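You operate a simulated robot arm through the tools that you are given. There is no shell and no other tool. Be economical: measure what you need, move in short steps, check, and stop when the job is done.

You are at the controls of a simulated robot arm. One attempt, no reset.

## Task
Set both blowers as the purple card says and warm the tunnel up.
Fine: air on before heat; wait till the screen says READY.

The check looks at the end state, three seconds after you hand in, the way a careful person would. Anything else that was tipped, shoved, dropped, spilled or broken makes it a failure.

## Robot
A 7-joint arm with a two-finger parallel gripper on a trunk, on a base that drives. Base frame: it is fixed to the floor where the robot stands at the start and does not move with it; the origin is under the middle of the robot, x ahead of it, y to its left, z up. Units: mm, degrees, N and s.
With the tool pointing down near the work surface it reaches from about 500 to 940 mm from the robot's upright axis, wherever it stands. Its first joint turns from -166.0 to 166.0 degrees. Places, roughly: blue air switch [500, -100, 1100]; blue blower dial [800, -200, 1300]; blue heat switch [500, -200, 1100]; blue reset button [600, 0, 1100]; purple air switch [500, -200, 1100]; purple blower dial [700, -400, 1300]; purple card [-1750, -750, 1000]; purple heat switch [500, -300, 1100]; purple reset button [500, -400, 1100]; tunnel clamp lever [500, 0, 600]; tunnel handwheel [400, -100, 600]; tunnel hood [500, -200, 1100]; tunnel mode switch [400, -300, 600]; tunnel side plate [400, -200, 1000]; tunnel star knob [500, 0, 1100]; tunnel width knob [400, -400, 1100]. Payload 3.91 kg.
The tool frame sits at the grasp point between the pads (the TCP): z along the fingers, y along the line on which they close. The tips reach 30 mm beyond it. Largest opening 110 mm; finger width 20, thickness 10; the body of the gripper, 48 by 112 mm, starts 55 mm behind the TCP.
Orientation is that of the tool frame in the base frame, as a unit quaternion [x, y, z, w]. With the fingers straight down and closing along the base's y, the tool's x points along the base's -x, its y along +y and its z along -z.

## Interface
- The arm moves only by the tool apply_moves. Its argument "series" is a list of rows, each a list of 7 numbers: the finger opening in mm, from 0 to 110, then the shift along the tool's x, y, z in mm, then the turn, a rotation vector about the tool's x, y, z in degrees. In form: [[hand, x, y, z, rx, ry, rz], ...]. A call has 1 to 20 rows; each row shifts and turns the commanded pose from where the row before left it, along the tool's axes as they then stand. A row lasts 0.2 s, in which the tool goes at most 50 mm and 8.6 degrees; a call with a longer step from one row to the next is refused whole, and so is a gripper value outside its range. Where a pose cannot be reached the arm comes as near as it can. A force on the tool above 40 N (or 10 N above the force at the start of the call, whichever is more), or a blocked arm, ends the call early, and 0.2 s more pass. The fingers move at their own pace (about 72 mm/s each) and stop on an object; they squeeze with about 29 N. The grip force told is the motor's: it shows also when the fingers shut on nothing. Time passes only in rows, and 0.2 s behind the last, so rows that do not move let the fingers close. The reply holds the time, the measured pose of the TCP, the force on the tool along the base axes, the opening and the grip force, in the units named above and with some noise, with the torque about the TCP (base axes, N m) and any sound that the robot's microphone picked up.
- Cameras (640 x 400 px; columns grow to the right, rows downward): "scene" is now at [245.7, -50.8, 1322.2]; the picture's right is [-0.57, -0.82, 0.00], its down [-0.45, 0.31, -0.83] and it looks along [0.69, -0.47, -0.55] (base axes); focal length 214 px, centre (320, 200). "wrist" rides on the gripper at [72, 17, -103] in the tool frame; the picture's right is [-0.23, 0.97, 0.00], its down [-0.76, -0.18, -0.62] and it looks along [-0.61, -0.14, 0.78] (tool axes); focal length 222 px, centre (320, 200). There is no depth. A picture from a camera that has moved, and an enlarged one, comes with that camera's place and axes in the base frame and with its lens.
- capture(camera): a new picture of that camera. The clock stands still meanwhile.
- slide_trunk(by): slides the trunk up (or, below 0, down) by that many mm; the arm and the scene camera ride with it, the base frame stays. It gives what a move gives, with no picture.
- drive_base(legs): drives the robot by 1 to 6 legs, each [ahead, left, turn to the left] in mm, mm and degrees, along the robot's own axes; the way and the turn of a leg run together, so that a leg with both is an arc; at most 1500 mm and 180 degrees a leg. The arm and the cameras ride along, it lands a little off, and it stops where it bumps. It gives what a move gives.
- head_to(pan, tilt): turns the head with the scene camera to pan (to the left, within 86 degrees either way) and tilt (down, from -29 to 69), counted from straight ahead of the robot. It gives what a move gives.
- inspect(camera, box): a new picture of the part [left, top, right, bottom] of that camera's present view, enlarged. The clock stands still meanwhile.
- close_job(): hands the job in; it is judged then, once.

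Go step by step. Nothing tells you exact positions but the pictures and the camera data: compare them with the known pose of the tool, close in by small moves and look again before you grip or let go. The budget is 120 turns and 90 pictures, counting those below and the enlarged ones. Unless the task says otherwise, let go and move clear before handing in, and close with one line.

The tools are called after "Request:" as name(argument=value, ...) on one line, values as JSON. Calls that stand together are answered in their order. apply_moves: Moves the arm, as the interface text tells. Its arguments: {"type":"object","properties":{"series":{"type":"array"}},"required":["series"]} The other tools are called the same way: slide_trunk (by) slides the trunk up or down; drive_base (legs) drives the base; head_to (pan, tilt) turns the head that bears the scene camera; capture (camera) takes a picture; inspect (camera, box) takes an enlarged picture of a part of a camera's view; close_job () hands the job in.

At the start:

```text
t: 0.0
ee_pos: [405.8, -36.8, 998.8]
tcp_rot: [0.001, 1.0, 0.001, 0.0]
force: [0.2, -0.4, 0.2]
wrist_torque: [-0.04, -0.02, 0.02]
opening: 109.9
gripper_force: 0.0
trunk travel left (down, up): [-505.0, 178.0]
robot x, y, heading: [-0.2, 2.5, -0.0]
head pan, tilt: [-34.5, 33.4]
```

scene: 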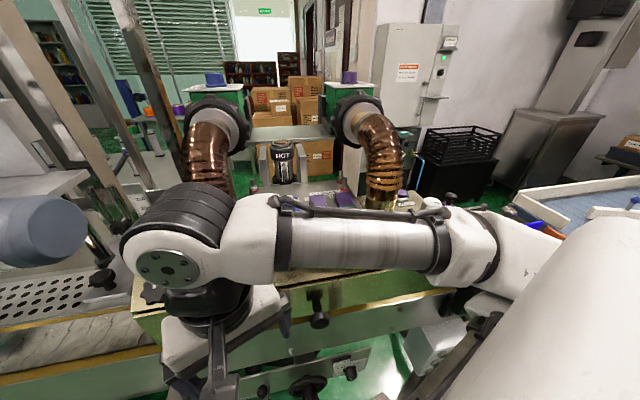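
wrist: 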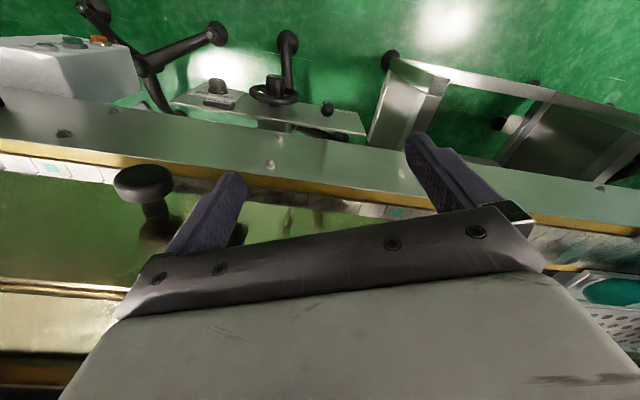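

The arm is over the shrink tunnel, with the two blowers behind it. The purple card is behind the robot, so I look around before turning the base.

Request:
head_to(pan=0, tilt=35)

Request:
capture(camera="scene")

Request:
head_to(pan=-80, tilt=35)

Request:
capture(camera="scene")

```text
t: 1.0
ee_pos: [406.5, -37.9, 1000.8]
tcp_rot: [0.0, 1.0, 0.001, 0.0]
force: [-0.6, -0.2, 0.4]
wrist_torque: [0.02, 0.02, 0.02]
opening: 110.0
gripper_force: 0.0
trunk travel left (down, up): [-505.0, 178.0]
robot x, y, heading: [0.2, 1.7, 0.2]
head pan, tilt: [0.0, 35.0]
```

```text
87 pictures are left
camera scene: at [260.5, -0.6, 1319.8], right [0.0, -1.0, 0.0], down [-0.57, 0.0, -0.82], along [0.82, 0.0, -0.57], focal length 214 px, centre (320, 200)
```

scene: 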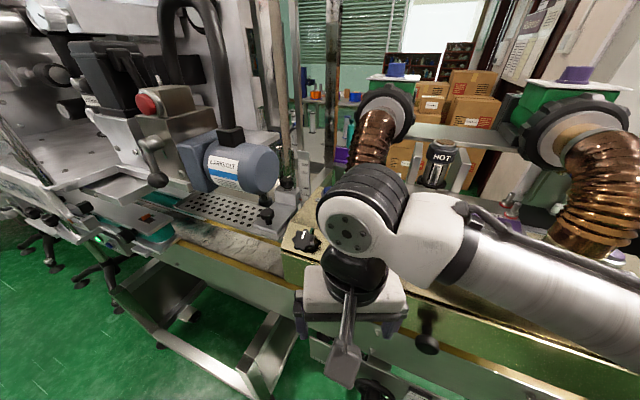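

```text
t: 2.5
ee_pos: [404.6, -36.8, 1000.1]
tcp_rot: [0.0, 1.0, 0.0, 0.0]
force: [-0.4, 0.6, -0.6]
wrist_torque: [0.0, -0.02, -0.04]
opening: 109.8
gripper_force: 0.1
trunk travel left (down, up): [-505.0, 178.0]
robot x, y, heading: [2.1, -4.1, -0.1]
head pan, tilt: [-80.0, 35.0]
```

```text
86 pictures are left
camera scene: at [187.7, -87.2, 1319.8], right [-0.98, -0.17, 0.0], down [-0.1, 0.56, -0.82], along [0.14, -0.81, -0.57], focal length 214 px, centre (320, 200)
```

scene: 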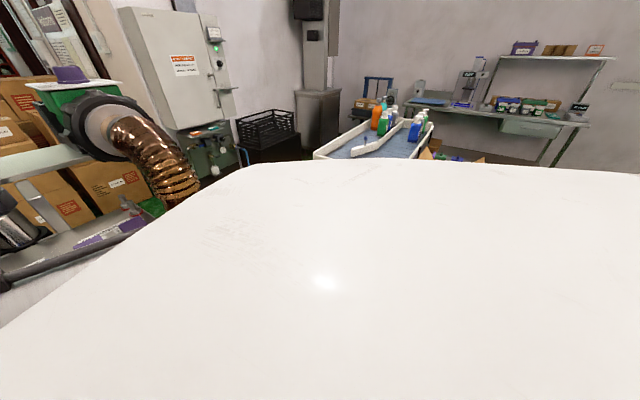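

The robot must turn to see the card. I raise the trunk a bit, back off a little and look to both sides.

Request:
slide_trunk(by=80)

Request:
drive_base(legs=[[-350, 0, 0]])

Request:
head_to(pan=-86, tilt=15)

Request:
capture(camera="scene")

Request:
head_to(pan=86, tilt=25)

Request:
capture(camera="scene")

```text
t: 3.7
ee_pos: [406.2, -36.9, 1080.7]
tcp_rot: [0.0, 1.0, 0.0, 0.0]
force: [0.1, 0.6, -0.5]
wrist_torque: [0.02, -0.01, 0.0]
opening: 109.7
gripper_force: 0.0
trunk travel left (down, up): [-585.0, 98.0]
robot x, y, heading: [1.2, 0.4, -0.1]
head pan, tilt: [-80.0, 35.0]
```

```text
t: 6.0
ee_pos: [55.1, -37.4, 1080.3]
tcp_rot: [0.0, 1.0, 0.0, 0.0]
force: [0.6, -0.5, 0.1]
wrist_torque: [-0.02, -0.01, 0.02]
opening: 110.0
gripper_force: 0.0
trunk travel left (down, up): [-585.0, 98.0]
robot x, y, heading: [-346.5, -1.9, -0.1]
head pan, tilt: [-80.0, 35.0]
```

```text
t: 6.8
ee_pos: [56.1, -36.2, 1080.5]
tcp_rot: [-0.001, 1.0, 0.0, 0.0]
force: [0.2, -0.5, -0.2]
wrist_torque: [0.01, -0.03, 0.05]
opening: 110.0
gripper_force: 0.1
trunk travel left (down, up): [-585.0, 98.0]
robot x, y, heading: [-349.7, -1.2, -0.2]
head pan, tilt: [-85.9, 15.0]
```

```text
85 pictures are left
camera scene: at [-170.3, -93.7, 1431.7], right [-1.0, -0.07, 0.0], down [-0.02, 0.26, -0.97], along [0.07, -0.96, -0.26], focal length 214 px, centre (320, 200)
```

scene: 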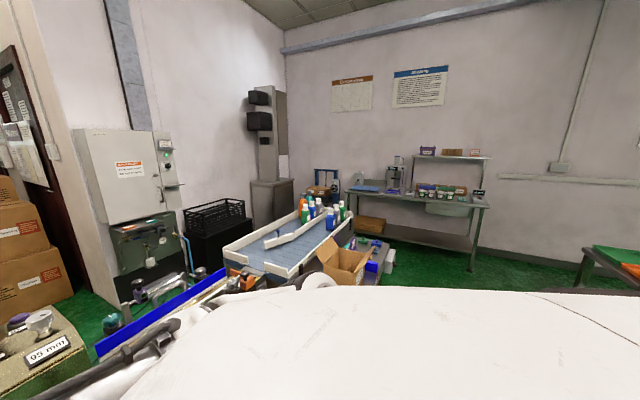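

```text
t: 9.4
ee_pos: [56.2, -36.2, 1079.5]
tcp_rot: [0.0, 1.0, 0.0, 0.0]
force: [-0.7, 0.4, 0.3]
wrist_torque: [0.02, 0.02, 0.02]
opening: 110.0
gripper_force: 0.0
trunk travel left (down, up): [-585.0, 98.0]
robot x, y, heading: [-348.1, 0.3, -0.2]
head pan, tilt: [85.9, 25.0]
```

```text
84 pictures are left
camera scene: at [-170.4, 91.4, 1415.5], right [1.0, -0.07, 0.0], down [-0.03, -0.42, -0.91], along [0.06, 0.9, -0.42], focal length 214 px, centre (320, 200)
```

scene: 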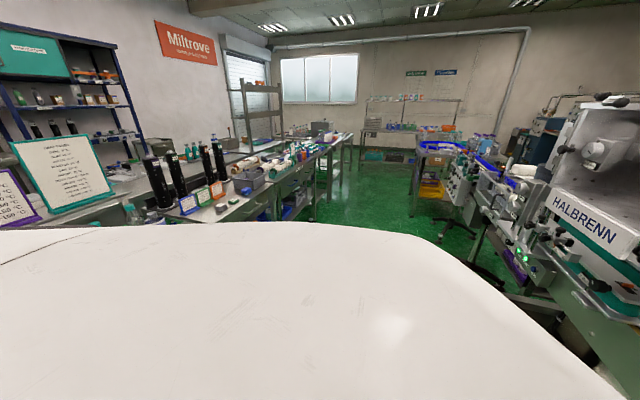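

A purple-framed card is at the left edge, behind. I turn the base left to see what lies behind.

Request:
drive_base(legs=[[0, 0, 100]])

Request:
head_to(pan=70, tilt=20)

Request:
capture(camera="scene")

```text
t: 14.1
ee_pos: [-379.4, 406.1, 1080.1]
tcp_rot: [0.763, -0.646, 0.0, 0.001]
force: [-0.4, 0.5, 0.0]
wrist_torque: [-0.02, -0.04, -0.02]
opening: 109.8
gripper_force: 0.2
trunk travel left (down, up): [-585.0, 98.0]
robot x, y, heading: [-353.1, 2.9, 99.4]
head pan, tilt: [85.9, 25.0]
```

```text
t: 14.9
ee_pos: [-380.2, 406.3, 1080.2]
tcp_rot: [0.763, -0.646, 0.001, 0.0]
force: [0.0, -0.6, -0.4]
wrist_torque: [0.01, -0.01, -0.04]
opening: 110.3
gripper_force: 0.0
trunk travel left (down, up): [-585.0, 98.0]
robot x, y, heading: [-351.2, -1.6, 99.6]
head pan, tilt: [70.0, 20.0]
```

```text
83 pictures are left
camera scene: at [-466.5, 184.0, 1423.6], right [0.18, 0.98, 0.0], down [0.34, -0.06, -0.94], along [-0.92, 0.17, -0.34], focal length 214 px, centre (320, 200)
```

scene: 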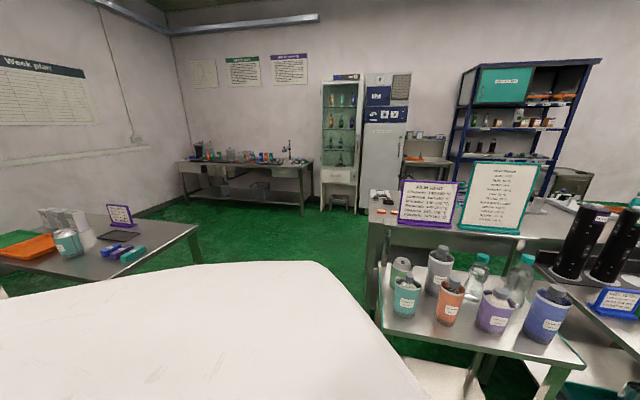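

The small purple card on the left table lies at about [-1750, -750, 930]; I read it and the other card enlarged.

Request:
inspect(camera="scene", box=[100, 198, 140, 232])

Request:
inspect(camera="scene", box=[395, 155, 545, 240])

```text
11.76 times, centred on (120, 215) of scene
camera zoom: at [-466.5, 184.0, 1423.6], right [0.18, 0.98, 0.0], down [0.34, -0.06, -0.94], along [-0.92, 0.17, -0.34], focal length 2523 px, centre (2673, 24)
```

zoom: 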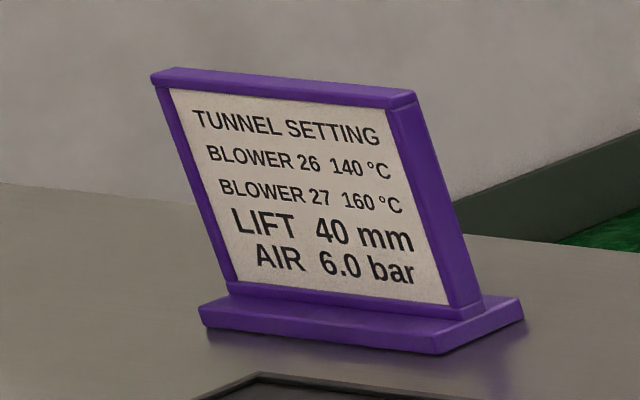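

```text
4.27 times, centred on (470, 198) of scene
camera zoom: at [-466.5, 184.0, 1423.6], right [0.18, 0.98, 0.0], down [0.34, -0.06, -0.94], along [-0.92, 0.17, -0.34], focal length 915 px, centre (-320, 211)
```

zoom: 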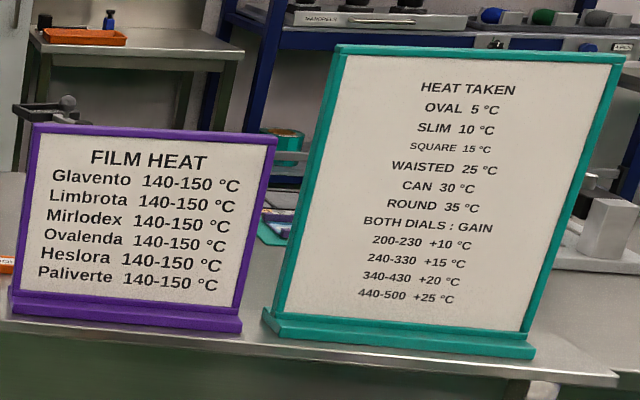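

The card reads BLOWER 26: 140 °C and BLOWER 27: 160 °C. I turn back and look at the tunnel to find which blower is which, and the switches.

Request:
drive_base(legs=[[0, 0, -99.6]])

Request:
head_to(pan=-15, tilt=15)

Request:
capture(camera="scene")

Request:
capture(camera="wrist")

```text
t: 19.6
ee_pos: [56.8, -35.3, 1079.1]
tcp_rot: [-0.003, 1.0, 0.0, 0.0]
force: [0.3, -0.2, 0.2]
wrist_torque: [0.01, -0.02, -0.03]
opening: 109.8
gripper_force: 0.1
trunk travel left (down, up): [-585.0, 98.0]
robot x, y, heading: [-347.9, -0.7, 0.2]
head pan, tilt: [70.0, 20.0]
```

```text
t: 21.2
ee_pos: [56.2, -34.9, 1080.0]
tcp_rot: [-0.003, 1.0, 0.0, 0.0]
force: [0.3, -0.8, 0.2]
wrist_torque: [-0.03, -0.01, 0.0]
opening: 109.9
gripper_force: 0.0
trunk travel left (down, up): [-585.0, 98.0]
robot x, y, heading: [-344.7, -0.0, 0.3]
head pan, tilt: [-15.0, 15.0]
```

```text
80 pictures are left
camera scene: at [-86.6, -23.2, 1431.8], right [-0.25, -0.97, 0.0], down [-0.25, 0.07, -0.97], along [0.93, -0.24, -0.26], focal length 214 px, centre (320, 200)
```

scene: 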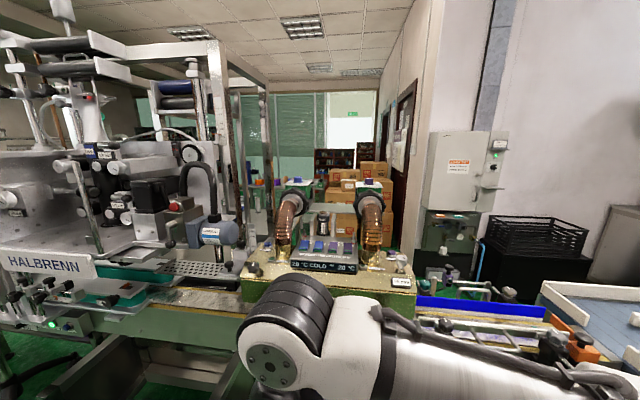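

```text
79 pictures are left
camera wrist: at [-17.1, -18.9, 1182.4], right [0.22, 0.98, 0.0], down [0.76, -0.17, 0.62], along [0.61, -0.14, -0.78], focal length 222 px, centre (320, 200)
```

wrist: 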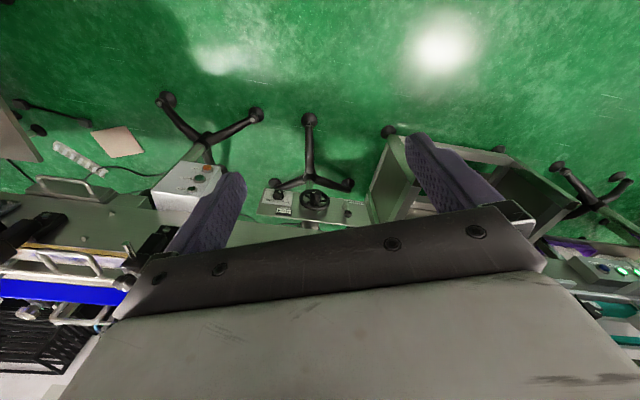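

Request:
inspect(camera="scene", box=[230, 170, 430, 295])

Request:
inspect(camera="scene", box=[280, 230, 370, 286])

```text
3.20 times, centred on (330, 232) of scene
camera zoom: at [-86.6, -23.2, 1431.8], right [-0.25, -0.97, 0.0], down [-0.25, 0.07, -0.97], along [0.93, -0.24, -0.26], focal length 686 px, centre (288, 96)
```

zoom: 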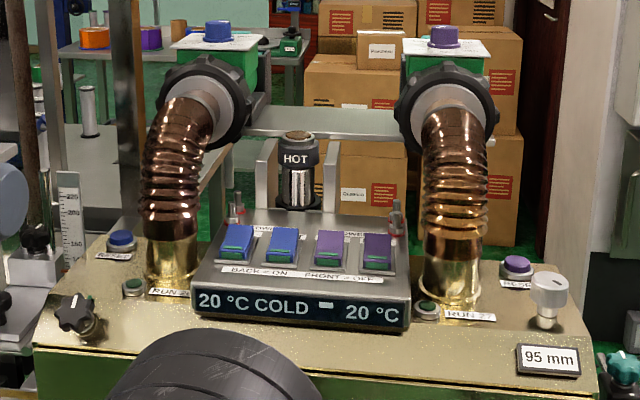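

```text
7.11 times, centred on (325, 258) of scene
camera zoom: at [-86.6, -23.2, 1431.8], right [-0.25, -0.97, 0.0], down [-0.25, 0.07, -0.97], along [0.93, -0.24, -0.26], focal length 1525 px, centre (284, -212)
```

zoom: 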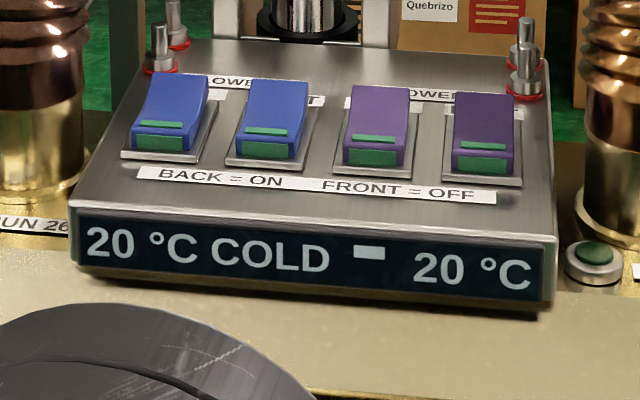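

Blue/left blower is 26, purple/right is 27; the dials are the knobs on top of the blowers. Rockers: back = ON. I drive back in, with the trunk fully up, and look at the dials.

Request:
slide_trunk(by=98)

Request:
drive_base(legs=[[345, 0, -0.3]])

Request:
head_to(pan=-25, tilt=25)

Request:
capture(camera="scene")

Request:
capture(camera="wrist")

```text
t: 22.5
ee_pos: [56.6, -35.6, 1176.9]
tcp_rot: [-0.004, 1.0, 0.0, 0.0]
force: [-0.7, 0.6, -0.7]
wrist_torque: [0.01, 0.02, -0.01]
opening: 110.0
gripper_force: 0.1
trunk travel left (down, up): [-682.0, 0.0]
robot x, y, heading: [-350.3, 0.6, 0.6]
head pan, tilt: [-15.0, 15.0]
```

```text
t: 24.8
ee_pos: [402.4, -36.9, 1177.2]
tcp_rot: [0.0, 1.0, 0.0, 0.0]
force: [0.1, 1.0, -1.1]
wrist_torque: [0.0, 0.0, 0.01]
opening: 109.9
gripper_force: 0.1
trunk travel left (down, up): [-682.0, 0.0]
robot x, y, heading: [-3.3, 1.6, 0.0]
head pan, tilt: [-15.0, 15.0]
```

```text
t: 25.5
ee_pos: [400.8, -36.9, 1177.8]
tcp_rot: [0.0, 1.0, 0.0, 0.001]
force: [-0.9, 0.1, 0.2]
wrist_torque: [-0.02, 0.02, 0.01]
opening: 110.2
gripper_force: 0.2
trunk travel left (down, up): [-682.0, 0.0]
robot x, y, heading: [-3.9, 1.0, -0.4]
head pan, tilt: [-25.0, 25.0]
```

```text
76 pictures are left
camera scene: at [250.9, -38.8, 1513.4], right [-0.42, -0.91, 0.0], down [-0.38, 0.18, -0.91], along [0.82, -0.38, -0.42], focal length 214 px, centre (320, 200)
```

scene: 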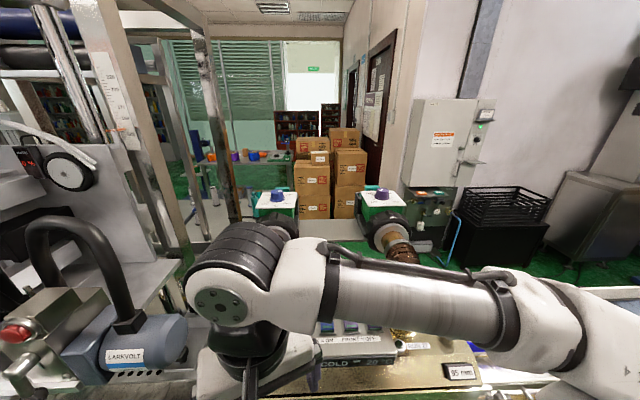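

```text
75 pictures are left
camera wrist: at [327.1, -20.1, 1280.2], right [0.23, 0.97, 0.0], down [0.76, -0.18, 0.62], along [0.61, -0.14, -0.78], focal length 222 px, centre (320, 200)
```

wrist: 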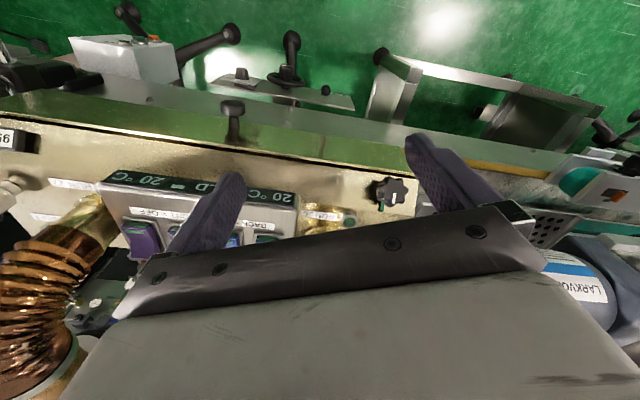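

Request:
inspect(camera="scene", box=[245, 178, 415, 232])

Request:
inspect(camera="scene", box=[250, 180, 300, 211])

Request:
inspect(camera="scene", box=[355, 180, 405, 211])

```text
3.76 times, centred on (330, 205) of scene
camera zoom: at [250.9, -38.8, 1513.4], right [-0.42, -0.91, 0.0], down [-0.38, 0.18, -0.91], along [0.82, -0.38, -0.42], focal length 807 px, centre (282, 181)
```

zoom: 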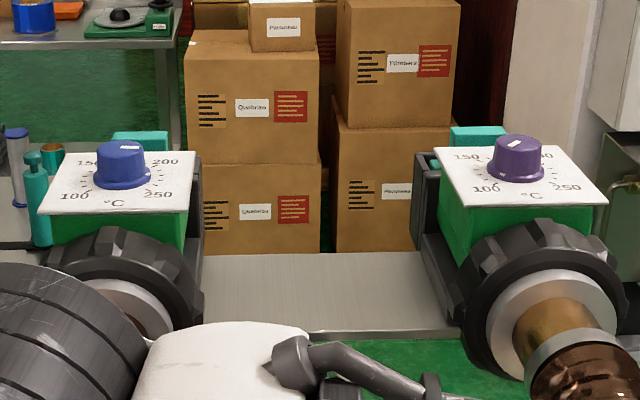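

```text
12.80 times, centred on (275, 196) of scene
camera zoom: at [250.9, -38.8, 1513.4], right [-0.42, -0.91, 0.0], down [-0.38, 0.18, -0.91], along [0.82, -0.38, -0.42], focal length 2745 px, centre (896, 258)
```

zoom: 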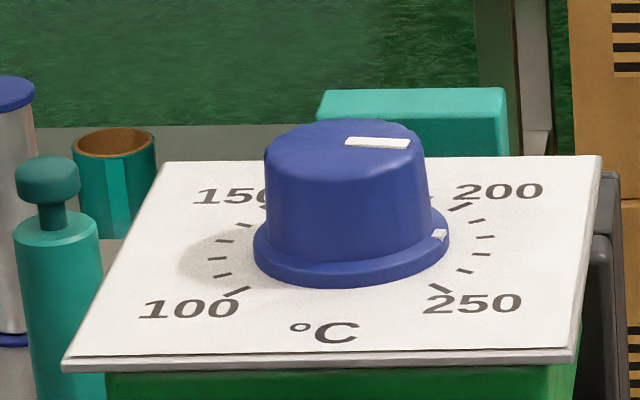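

```text
12.80 times, centred on (380, 196) of scene
camera zoom: at [250.9, -38.8, 1513.4], right [-0.42, -0.91, 0.0], down [-0.38, 0.18, -0.91], along [0.82, -0.38, -0.42], focal length 2745 px, centre (-448, 258)
```

zoom: 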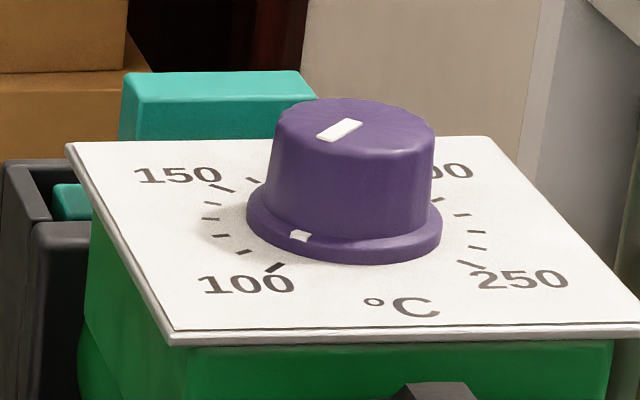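

Dial scales run 100–250 °C over about 270°. Blue seems near 225, purple near 100. I raise the hand and move it above the blue dial, estimated at [800, -158, 1280].

Request:
apply_moves(series=[[110, 0, 0, -45, 0, 0, 0], [110, 0, 0, -45, 0, 0, 0], [110, 0, 0, -45, 0, 0, 0], [110, 0, 0, -45, 0, 0, 0], [110, 0, 0, -45, 0, 0, 0], [110, -45, -15, 0, 0, 0, 0], [110, -45, -15, 0, 0, 0, 0], [110, -45, -15, 0, 0, 0, 0], [110, -45, -15, 0, 0, 0, 0], [110, -45, -15, 0, 0, 0, 0], [110, -45, -15, 0, 0, 0, 0]])

Request:
capture(camera="wrist")

```text
t: 26.6
ee_pos: [397.5, -71.1, 1365.9]
tcp_rot: [-0.007, 0.996, 0.091, 0.01]
force: [0.1, -0.6, -0.2]
wrist_torque: [0.0, -0.02, -0.03]
opening: 110.1
gripper_force: 0.1
out of reach, approached as far as the arm can: row 5
trunk travel left (down, up): [-682.0, 0.0]
robot x, y, heading: [-5.6, 0.2, -0.1]
head pan, tilt: [-25.0, 25.0]
stopped in row 5: the arm was blocked; the commanded pose is now the measured one
```

```text
71 pictures are left
camera wrist: at [321.4, -72.5, 1467.7], right [0.21, 0.96, 0.18], down [0.75, -0.28, 0.6], along [0.62, 0.01, -0.78], focal length 222 px, centre (320, 200)
```

wrist: 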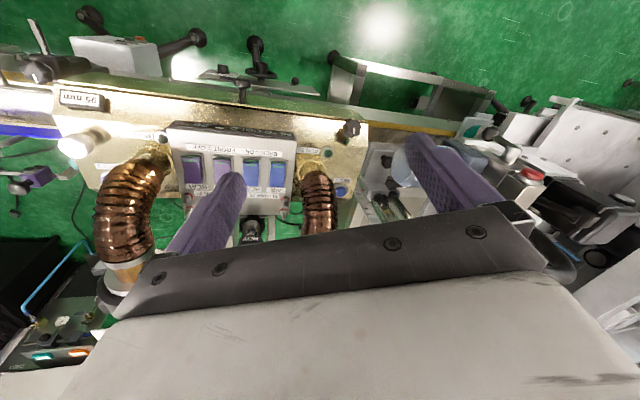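

The hand reached a singular height near the body and tilted 10°. I move forward while restoring the tilt.

Request:
apply_moves(series=[[110, -40, 0, 0, 0, 0, 0], [110, -40, 0, 0, 5.2, 0.5, 0.4], [110, -40, 0, 0, 5.2, 0.5, 0.4], [110, -40, -15, 0, 0, 0, 0], [110, -40, -15, 0, 0, 0, 0], [110, -40, -15, 0, 0, 0, 0], [110, -40, -15, 0, 0, 0, 0]])

Request:
capture(camera="wrist")

Request:
capture(camera="scene")

```text
t: 27.5
ee_pos: [516.1, -100.0, 1346.6]
tcp_rot: [0.002, 0.997, 0.083, -0.001]
force: [0.2, 0.5, 0.5]
wrist_torque: [0.0, -0.02, 0.0]
opening: 109.9
gripper_force: 0.2
out of reach, approached as far as the arm can: row 3
trunk travel left (down, up): [-682.0, 0.0]
robot x, y, heading: [-9.8, 1.0, -0.1]
head pan, tilt: [-25.0, 25.0]
stopped in row 4: the arm was blocked; the commanded pose is now the measured one
```

```text
70 pictures are left
camera wrist: at [442.9, -100.4, 1451.3], right [0.23, 0.96, 0.16], down [0.76, -0.28, 0.58], along [0.61, -0.01, -0.8], focal length 222 px, centre (320, 200)
```

wrist: 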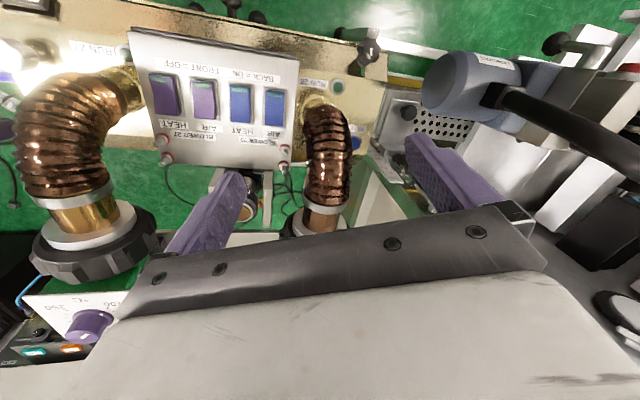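

```text
69 pictures are left
camera scene: at [251.6, -38.7, 1513.2], right [-0.42, -0.91, 0.0], down [-0.38, 0.18, -0.91], along [0.82, -0.38, -0.42], focal length 214 px, centre (320, 200)
```

scene: 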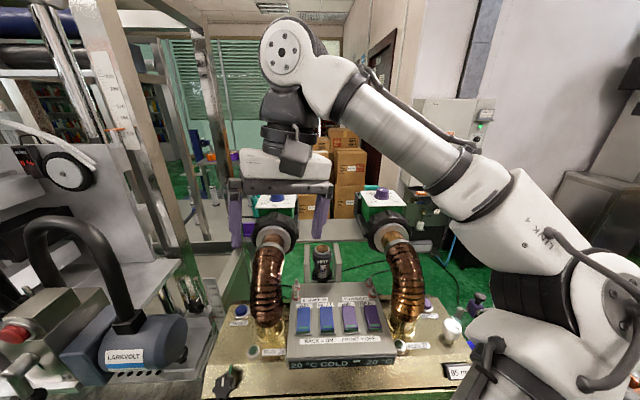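

Labels confirm left to right: 26 AIR, 26 HEAT, 27 AIR, 27 HEAT. I correct the tilt with smaller steps.

Request:
apply_moves(series=[[110, -20, 0, 0, 2, 0, 0], [110, -20, 0, 0, 2, 0, 0], [110, -20, 0, 0, 2, 0, 0], [110, -20, 0, 0, 2, 0, 0], [110, -20, 0, 0, 1.5, 0, 0], [110, -20, -5, 0, 0, 0, 0], [110, -20, -5, 0, 0, 0, 0], [110, -20, -5, 0, 0, 0, 0]])

```text
t: 29.3
ee_pos: [676.9, -116.6, 1345.7]
tcp_rot: [0.003, 1.0, 0.0, 0.001]
force: [0.2, 0.1, 0.9]
wrist_torque: [0.0, 0.03, 0.01]
opening: 109.8
gripper_force: 0.0
trunk travel left (down, up): [-682.0, 0.0]
robot x, y, heading: [-4.8, 4.4, -0.1]
head pan, tilt: [-25.0, 25.0]
```

Tool is vertical again. I continue forward and look.

Request:
apply_moves(series=[[110, -25, -10, 0, 0, 0, 0], [110, -25, -10, 0, 0, 0, 0], [110, -25, -10, 0, 0, 0, 0], [110, -25, -10, 0, 0, 0, 0]])

Request:
capture(camera="wrist")

Request:
capture(camera="scene")

```text
t: 30.3
ee_pos: [774.4, -157.1, 1333.6]
tcp_rot: [0.003, 1.0, 0.0, 0.001]
force: [0.2, 0.2, 0.3]
wrist_torque: [0.02, 0.04, -0.01]
opening: 110.0
gripper_force: 0.2
out of reach, approached as far as the arm can: row 1, 2, 3
trunk travel left (down, up): [-682.0, 0.0]
robot x, y, heading: [-3.2, -1.3, 0.1]
head pan, tilt: [-25.0, 25.0]
```

```text
68 pictures are left
camera wrist: at [701.0, -139.7, 1436.2], right [0.23, 0.97, 0.0], down [0.76, -0.18, 0.62], along [0.61, -0.14, -0.78], focal length 222 px, centre (320, 200)
```

wrist: 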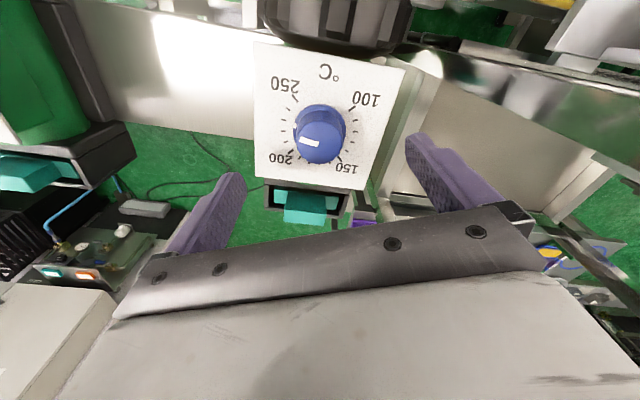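

```text
67 pictures are left
camera scene: at [251.4, -39.0, 1513.2], right [-0.42, -0.91, 0.0], down [-0.38, 0.18, -0.91], along [0.82, -0.38, -0.42], focal length 214 px, centre (320, 200)
```

scene: 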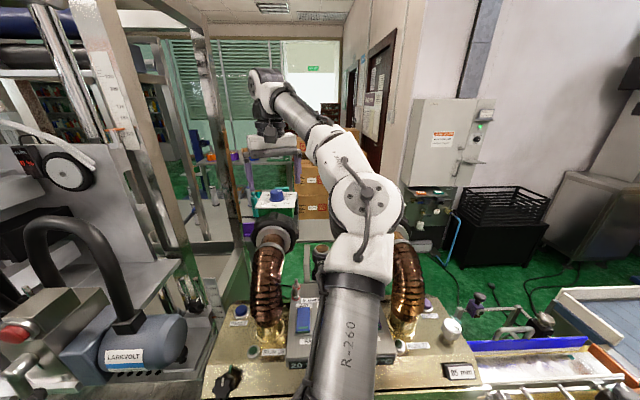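

Request:
inspect(camera="wrist", box=[250, 50, 394, 190])

```text
2.86 times, centred on (322, 120) of wrist
camera zoom: at [701.0, -139.7, 1436.2], right [0.23, 0.97, 0.0], down [0.76, -0.18, 0.62], along [0.61, -0.14, -0.78], focal length 635 px, centre (314, 429)
```

zoom: 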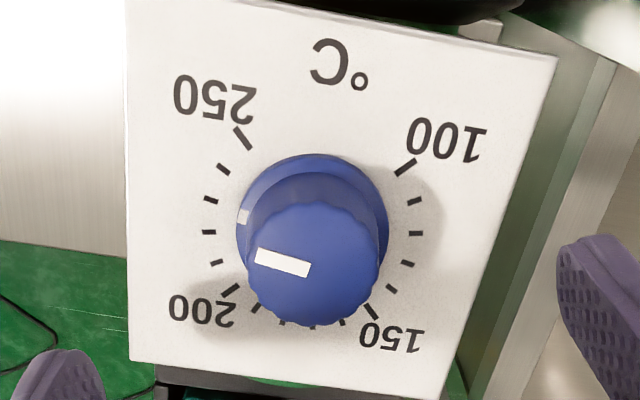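

The blue dial reads about 230, needs 140, i.e. about 162° counter-clockwise. Knob axis estimated at (760, -153), top z≈1303. I centre over it and pre-rotate the hand the other way by 81°.

Request:
apply_moves(series=[[110, 14, 4, -3, 0, 0, 0], [110, 0, 0, 0, 0, 0, 8.1], [110, 0, 0, 0, 0, 0, 8.1], [110, 0, 0, 0, 0, 0, 8.1], [110, 0, 0, 0, 0, 0, 8.1], [110, 0, 0, 0, 0, 0, 8.1], [110, 0, 0, 0, 0, 0, 8.1], [110, 0, 0, 0, 0, 0, 8.1], [110, 0, 0, 0, 0, 0, 8.1], [110, 0, 0, 0, 0, 0, 8.1], [110, 0, 0, 0, 0, 0, 8.1]])

Request:
capture(camera="wrist")

```text
t: 32.7
ee_pos: [759.8, -153.1, 1335.5]
tcp_rot: [0.653, 0.758, 0.001, 0.001]
force: [-0.3, 0.3, 0.8]
wrist_torque: [0.0, -0.02, -0.03]
opening: 109.8
gripper_force: 0.1
out of reach, approached as far as the arm can: row 1
trunk travel left (down, up): [-682.0, 0.0]
robot x, y, heading: [-4.3, 2.6, -0.0]
head pan, tilt: [-25.0, 25.0]
```

```text
65 pictures are left
camera wrist: at [764.6, -78.7, 1438.2], right [1.0, -0.08, 0.0], down [-0.06, -0.78, 0.62], along [-0.05, -0.62, -0.78], focal length 222 px, centre (320, 200)
```

wrist: 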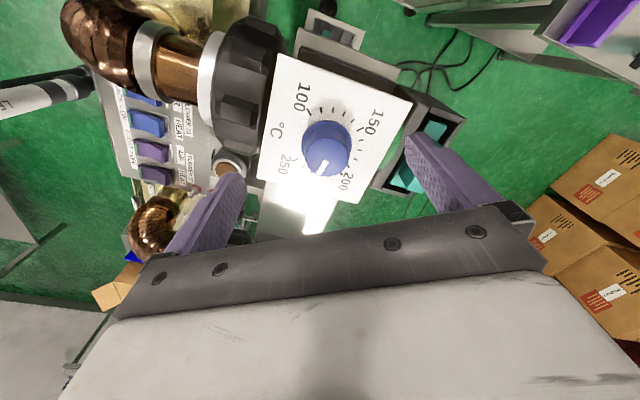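

Request:
inspect(camera="wrist", box=[256, 90, 400, 180])

```text
4.44 times, centred on (328, 135) of wrist
camera zoom: at [764.6, -78.7, 1438.2], right [1.0, -0.08, 0.0], down [-0.06, -0.78, 0.62], along [-0.05, -0.62, -0.78], focal length 987 px, centre (284, 489)
```

zoom: 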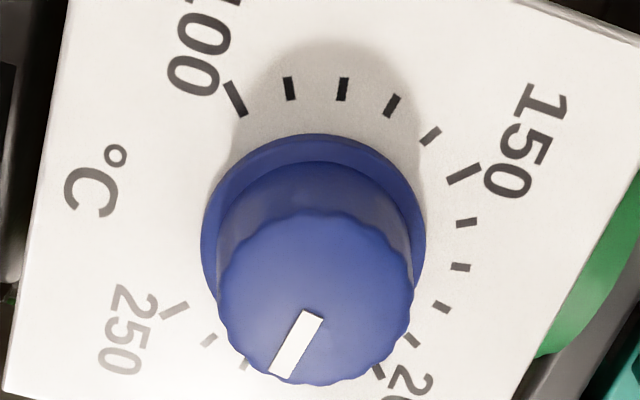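

Refined knob axis: (763.7, -154.4), top z≈1294. I adjust and lower so the tips straddle the knob just above its skirt.

Request:
apply_moves(series=[[110, -1.9, 3.7, 0, 0, 0, 0], [60, 0, 0, 8, 0, 0, 0], [60, 0, 0, 8, 0, 0, 0], [60, 0, 0, 7, 0, 0, 0]])

Request:
capture(camera="wrist")

Request:
inspect(camera="scene", box=[235, 130, 315, 230])

```text
t: 33.7
ee_pos: [763.2, -154.8, 1313.2]
tcp_rot: [0.651, 0.759, -0.001, 0.0]
force: [-0.4, 1.1, -0.1]
wrist_torque: [-0.04, -0.01, 0.04]
opening: 60.0
gripper_force: 0.0
trunk travel left (down, up): [-682.0, 0.0]
robot x, y, heading: [-7.3, 2.7, -0.3]
head pan, tilt: [-25.0, 25.0]
```

```text
63 pictures are left
camera wrist: at [768.7, -80.5, 1415.7], right [1.0, -0.08, 0.0], down [-0.06, -0.78, 0.62], along [-0.05, -0.62, -0.78], focal length 222 px, centre (320, 200)
```

wrist: 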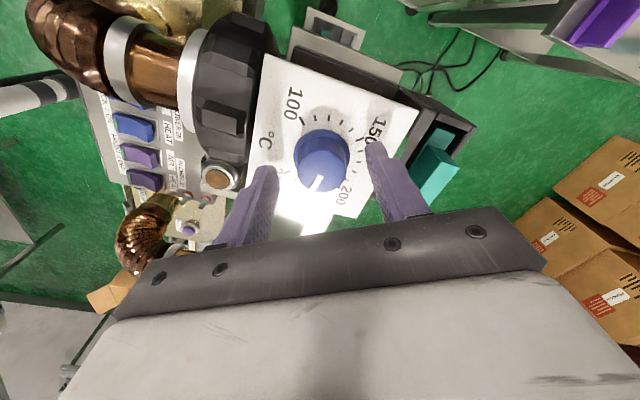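

```text
4.00 times, centred on (275, 180) of scene
camera zoom: at [250.9, -39.3, 1513.3], right [-0.42, -0.91, 0.0], down [-0.38, 0.18, -0.91], along [0.82, -0.38, -0.42], focal length 858 px, centre (500, 280)
```

zoom: 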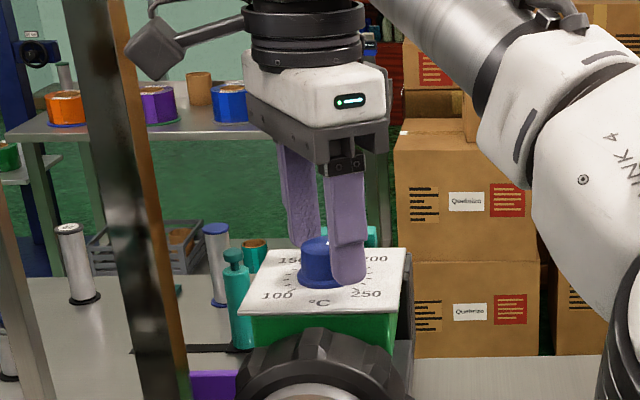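

Request:
inspect(camera="wrist", box=[256, 100, 400, 220])

```text
3.33 times, centred on (328, 160) of wrist
camera zoom: at [768.7, -80.5, 1415.7], right [1.0, -0.08, 0.0], down [-0.06, -0.78, 0.62], along [-0.05, -0.62, -0.78], focal length 740 px, centre (293, 333)
```

zoom: 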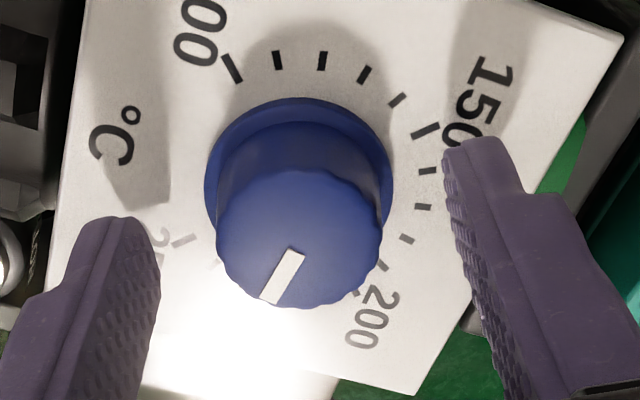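

The geometry agrees. I lower 3 mm more and close on the knob.

Request:
apply_moves(series=[[60, 0, 0, 3, 0, 0, 0], [40, 0, 0, 0, 0, 0, 0], [20, 0, 0, 0, 0, 0, 0], [20, 0, 0, 0, 0, 0, 0]])

```text
t: 34.7
ee_pos: [766.0, -153.0, 1310.5]
tcp_rot: [0.651, 0.759, 0.0, 0.0]
force: [7.9, 0.6, 3.7]
wrist_torque: [-0.19, -0.4, 0.04]
opening: 33.0
gripper_force: 45.2
trunk travel left (down, up): [-682.0, 0.0]
robot x, y, heading: [-2.6, 4.3, -0.2]
head pan, tilt: [-25.0, 25.0]
```

Gripped at 33 mm. I ease the small sideways force by shifting 2 mm, then turn counter-clockwise half the way.

Request:
apply_moves(series=[[20, 0, 2, 0, 0, 0, 0], [20, 0, 0, 0, 0, 0, -4], [20, 0, 0, 0, 0, 0, -8], [20, 0, 0, 0, 0, 0, -8], [20, 0, 0, 0, 0, 0, -8], [20, 0, 0, 0, 0, 0, -8], [20, 0, 0, 0, 0, 0, -8], [20, 0, 0, 0, 0, 0, -8], [20, 0, 0, 0, 0, 0, -8], [20, 0, 0, 0, 0, 0, -8], [20, 0, 0, 0, 0, 0, -8]])

Request:
capture(camera="wrist")

```text
t: 37.1
ee_pos: [763.0, -155.4, 1310.3]
tcp_rot: [0.045, 0.999, 0.0, -0.002]
force: [-27.6, 0.6, -23.6]
wrist_torque: [0.06, 0.16, -0.04]
opening: 32.8
gripper_force: 44.9
trunk travel left (down, up): [-682.0, 0.0]
robot x, y, heading: [-3.8, 0.4, 0.0]
head pan, tilt: [-25.0, 25.0]
```

```text
60 pictures are left
camera wrist: at [692.8, -131.3, 1413.2], right [0.32, 0.95, 0.0], down [0.74, -0.25, 0.62], along [0.59, -0.2, -0.78], focal length 222 px, centre (320, 200)
```

wrist: 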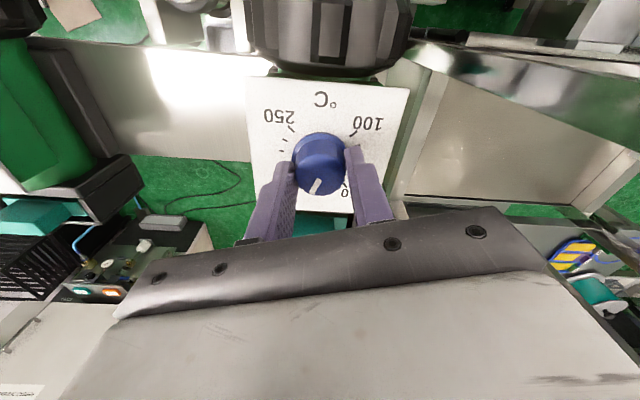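

The knob follows the hand. I relieve the side load with a small shift and check.

Request:
apply_moves(series=[[20, 2.5, 0, 0, 0, 0, 0], [20, 0, 0, 0, 0, 0, 0]])

```text
t: 37.7
ee_pos: [764.1, -154.6, 1309.8]
tcp_rot: [0.047, 0.999, -0.001, 0.0]
force: [-6.5, -3.8, -12.3]
wrist_torque: [-0.14, 1.4, 0.0]
opening: 33.0
gripper_force: 45.0
trunk travel left (down, up): [-682.0, 0.0]
robot x, y, heading: [-7.4, 2.3, -0.3]
head pan, tilt: [-25.0, 25.0]
```

Request:
apply_moves(series=[[20, 0, 0, 0, 0, 0, -8], [20, 0, 0, 0, 0, 0, -8], [20, 0, 0, 0, 0, 0, -8], [20, 0, 0, 0, 0, 0, -8], [20, 0, 0, 0, 0, 0, -8], [20, 0, 0, 0, 0, 0, -8], [20, 0, 0, 0, 0, 0, -8], [20, 0, 0, 0, 0, 0, -8], [20, 0, 0, 0, 0, 0, -8], [20, 0, 0, 0, 0, 0, -8], [20, 0, 0, 0, 0, 0, 0]])

Request:
inspect(camera="wrist", box=[240, 70, 400, 230])

```text
t: 40.1
ee_pos: [764.3, -155.3, 1309.8]
tcp_rot: [-0.607, 0.795, 0.0, 0.001]
force: [26.0, -17.3, 23.1]
wrist_torque: [-0.29, -0.4, -0.04]
opening: 32.9
gripper_force: 45.1
trunk travel left (down, up): [-682.0, 0.0]
robot x, y, heading: [-5.2, -2.6, -0.0]
head pan, tilt: [-25.0, 25.0]
```

```text
2.50 times, centred on (320, 150) of wrist
camera zoom: at [727.8, -221.1, 1412.7], right [-0.88, 0.48, 0.0], down [0.37, 0.69, 0.62], along [0.3, 0.55, -0.78], focal length 555 px, centre (320, 325)
```

zoom: 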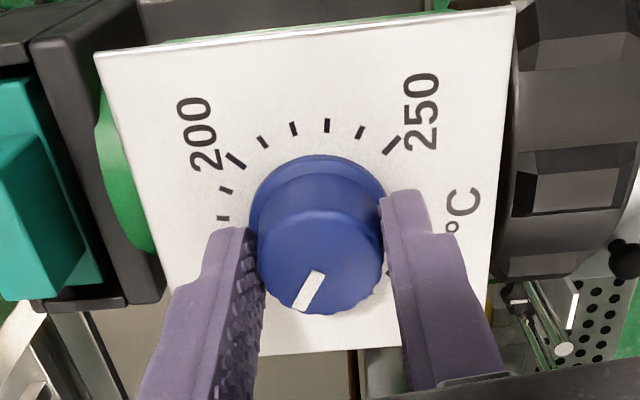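

I've turned about 156°; I open the fingers and read the dial.

Request:
apply_moves(series=[[60, 0, 0, 0, 0, 0, 0], [60, 0, 0, 0, 0, 0, 0], [70, 0, 0, -12, 0, 0, 0], [90, 0, 0, -12, 0, 0, 0]])

Request:
inspect(camera="wrist", box=[240, 50, 400, 210])

Request:
inspect(camera="scene", box=[250, 180, 300, 211])

```text
t: 41.1
ee_pos: [762.9, -153.3, 1334.5]
tcp_rot: [-0.607, 0.795, 0.001, 0.0]
force: [-0.5, -0.2, -0.7]
wrist_torque: [0.0, -0.02, -0.03]
opening: 89.9
gripper_force: 0.1
trunk travel left (down, up): [-682.0, 0.0]
robot x, y, heading: [-7.4, -3.5, -0.1]
head pan, tilt: [-25.0, 25.0]
```

```text
2.50 times, centred on (320, 130) of wrist
camera zoom: at [726.6, -218.7, 1436.9], right [-0.88, 0.48, 0.0], down [0.37, 0.69, 0.62], along [0.3, 0.55, -0.78], focal length 555 px, centre (320, 375)
```

zoom: 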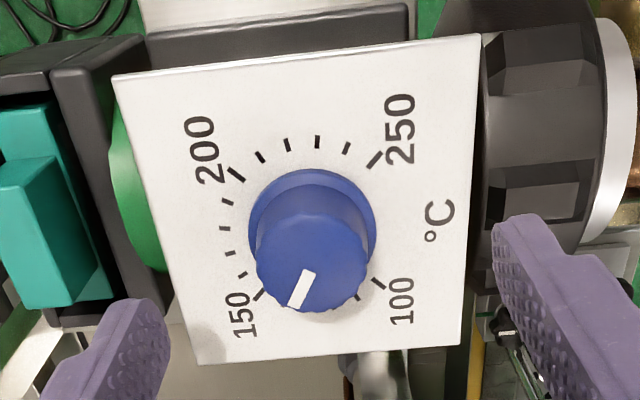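

```text
12.80 times, centred on (275, 196) of scene
camera zoom: at [250.7, -39.1, 1513.3], right [-0.42, -0.91, 0.0], down [-0.38, 0.18, -0.91], along [0.82, -0.38, -0.42], focal length 2745 px, centre (896, 258)
```

zoom: 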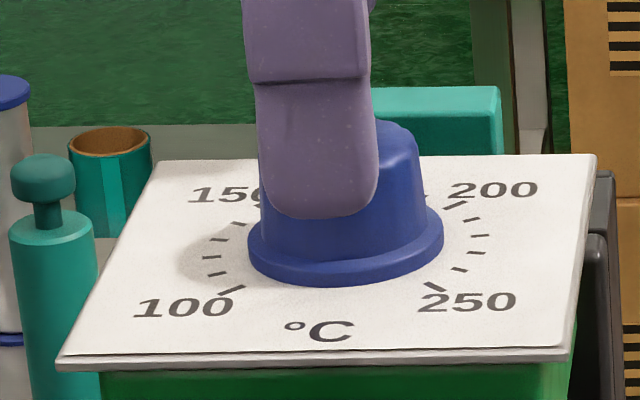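

Request:
inspect(camera="wrist", box=[282, 90, 346, 130])

```text
10.00 times, centred on (314, 110) of wrist
camera zoom: at [726.6, -218.7, 1436.9], right [-0.88, 0.48, 0.0], down [0.37, 0.69, 0.62], along [0.3, 0.55, -0.78], focal length 2221 px, centre (380, 1100)
```

zoom: 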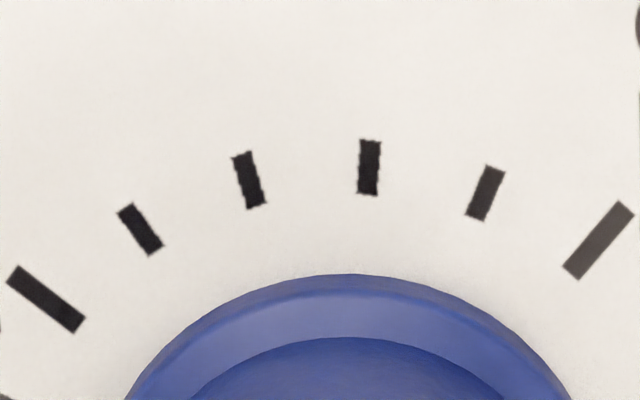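

Request:
inspect(camera="wrist", box=[270, 100, 366, 180])

```text
5.00 times, centred on (318, 140) of wrist
camera zoom: at [726.6, -218.7, 1436.9], right [-0.88, 0.48, 0.0], down [0.37, 0.69, 0.62], along [0.3, 0.55, -0.78], focal length 1111 px, centre (330, 500)
```

zoom: 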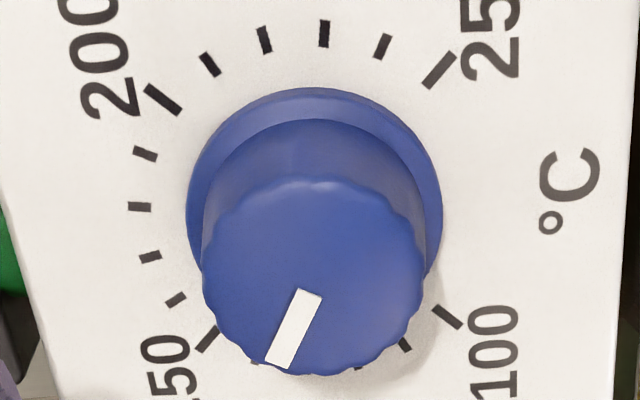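

By projecting marks to the dial plane, blue reads 140 (≈140.6). Next I move over to the purple dial with fingers straddling.

Request:
apply_moves(series=[[110, 0, 0, -2, 0, 0, 0], [110, 35, 1, 0, 0, 0, 0], [110, 35, 1, 0, 0, 0, 0], [110, 35, 1, 0, 0, 0, 0], [110, 35, 1, 0, 0, 0, 0], [110, 35, 1, 0, 0, 0, 0], [110, 35, 1, 0, 0, 0, 0], [110, 35, 1, 0, 0, 0, 0], [110, 20, 0, 0, 0, 0, 0]])

Request:
capture(camera="wrist")

Request:
inspect(camera="scene", box=[220, 130, 440, 268])

```text
t: 43.1
ee_pos: [684.6, -407.2, 1328.8]
tcp_rot: [-0.607, 0.795, -0.001, 0.0]
force: [-0.8, 0.0, 0.1]
wrist_torque: [-0.01, -0.02, 0.0]
opening: 109.8
gripper_force: 0.0
out of reach, approached as far as the arm can: row 6, 8
trunk travel left (down, up): [-682.0, 0.0]
robot x, y, heading: [-2.1, 0.5, -0.0]
head pan, tilt: [-25.0, 25.0]
```

```text
54 pictures are left
camera wrist: at [648.6, -472.1, 1430.3], right [-0.88, 0.48, 0.0], down [0.37, 0.69, 0.62], along [0.3, 0.55, -0.78], focal length 222 px, centre (320, 200)
```

wrist: 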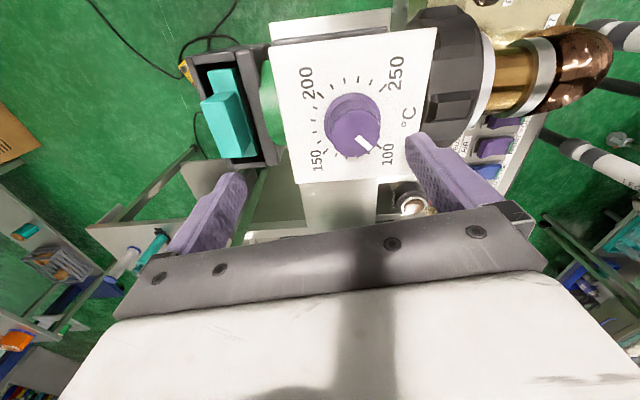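

```text
2.90 times, centred on (330, 199) of scene
camera zoom: at [250.9, -39.3, 1513.3], right [-0.42, -0.91, 0.0], down [-0.38, 0.18, -0.91], along [0.82, -0.38, -0.42], focal length 622 px, centre (291, 203)
```

zoom: 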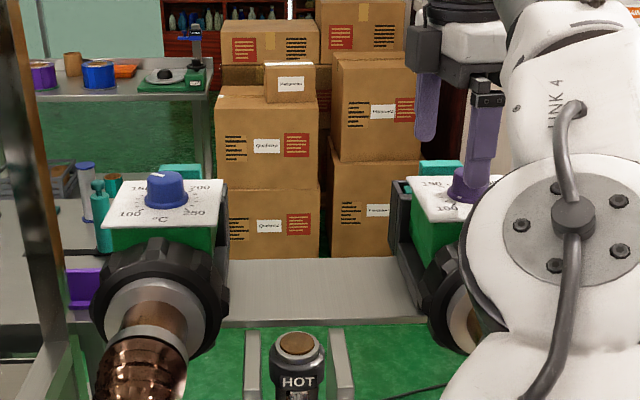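

Request:
inspect(camera="wrist", box=[306, 72, 402, 168])

```text
4.17 times, centred on (354, 120) of wrist
camera zoom: at [648.6, -472.1, 1430.3], right [-0.88, 0.48, 0.0], down [0.37, 0.69, 0.62], along [0.3, 0.55, -0.78], focal length 926 px, centre (178, 533)
```

zoom: 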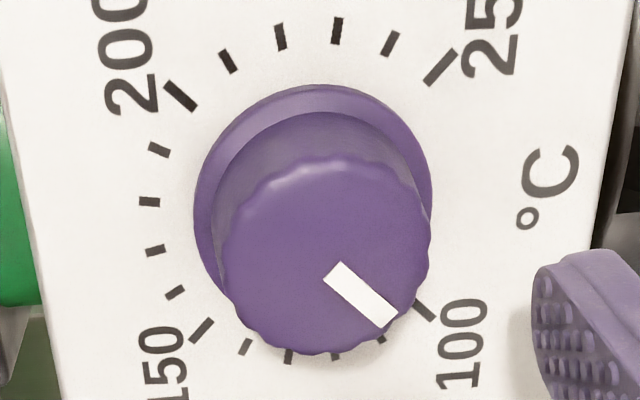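

Purple reads about 101, so it needs about 106° clockwise to 160. Knob axis at about (655.6, -412.4). I centre, lower a bit and check.

Request:
apply_moves(series=[[110, 12.7, 26.6, 0, 0, 0, 0], [80, 0, 0, 0, 0, 0, 0], [70, 0, 0, 0, 0, 0, 0]])

Request:
inspect(camera="wrist", box=[250, 70, 390, 210])

```text
t: 43.9
ee_pos: [656.0, -412.6, 1328.8]
tcp_rot: [-0.607, 0.795, 0.0, 0.0]
force: [-0.1, 0.3, -1.0]
wrist_torque: [0.02, -0.02, 0.0]
opening: 70.0
gripper_force: 0.0
trunk travel left (down, up): [-682.0, 0.0]
robot x, y, heading: [-3.3, -0.1, -0.1]
head pan, tilt: [-25.0, 25.0]
```

```text
2.86 times, centred on (320, 140) of wrist
camera zoom: at [619.3, -478.2, 1431.6], right [-0.88, 0.48, 0.0], down [0.37, 0.69, 0.62], along [0.3, 0.55, -0.78], focal length 635 px, centre (320, 371)
```

zoom: 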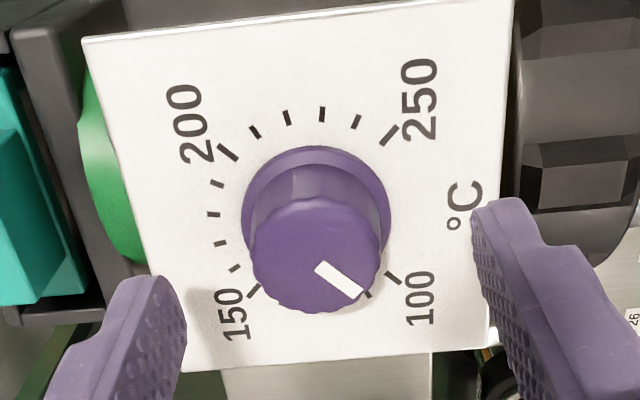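

Centred. I lower and grip the purple knob.

Request:
apply_moves(series=[[60, 0, 0, 7, 0, 0, 0], [60, 0, 0, 7, 0, 0, 0], [60, 0, 0, 4.5, 0, 0, 0], [40, 0, 0, 0, 0, 0, 0], [20, 0, 0, 0, 0, 0, 0], [20, 0, 0, 0, 0, 0, 0]])

```text
t: 45.3
ee_pos: [655.8, -412.0, 1311.5]
tcp_rot: [-0.607, 0.795, 0.0, 0.001]
force: [6.6, -3.2, 4.4]
wrist_torque: [0.01, -0.45, -0.11]
opening: 33.0
gripper_force: 45.0
trunk travel left (down, up): [-682.0, 0.0]
robot x, y, heading: [-7.2, -0.6, -0.1]
head pan, tilt: [-25.0, 25.0]
```

Request:
apply_moves(series=[[20, 0, 0, 0, 0, 0, 4], [20, 0, 0, 0, 0, 0, 7], [20, 0, 0, 0, 0, 0, 7], [20, 0, 0, 0, 0, 0, 7], [20, 0, 0, 0, 0, 0, 7], [20, 0, 0, 0, 0, 0, 7], [20, 0, 0, 0, 0, 0, 7], [20, 0, 0, 0, 0, 0, 7], [20, 0, 0, 0, 0, 0, 0]])

```text
t: 47.3
ee_pos: [658.6, -412.9, 1310.8]
tcp_rot: [-0.188, 0.982, -0.001, 0.001]
force: [22.9, -17.0, 23.5]
wrist_torque: [-0.64, 0.46, 0.05]
opening: 33.1
gripper_force: 44.9
trunk travel left (down, up): [-682.0, 0.0]
robot x, y, heading: [-4.7, -1.2, -0.3]
head pan, tilt: [-25.0, 25.0]
```

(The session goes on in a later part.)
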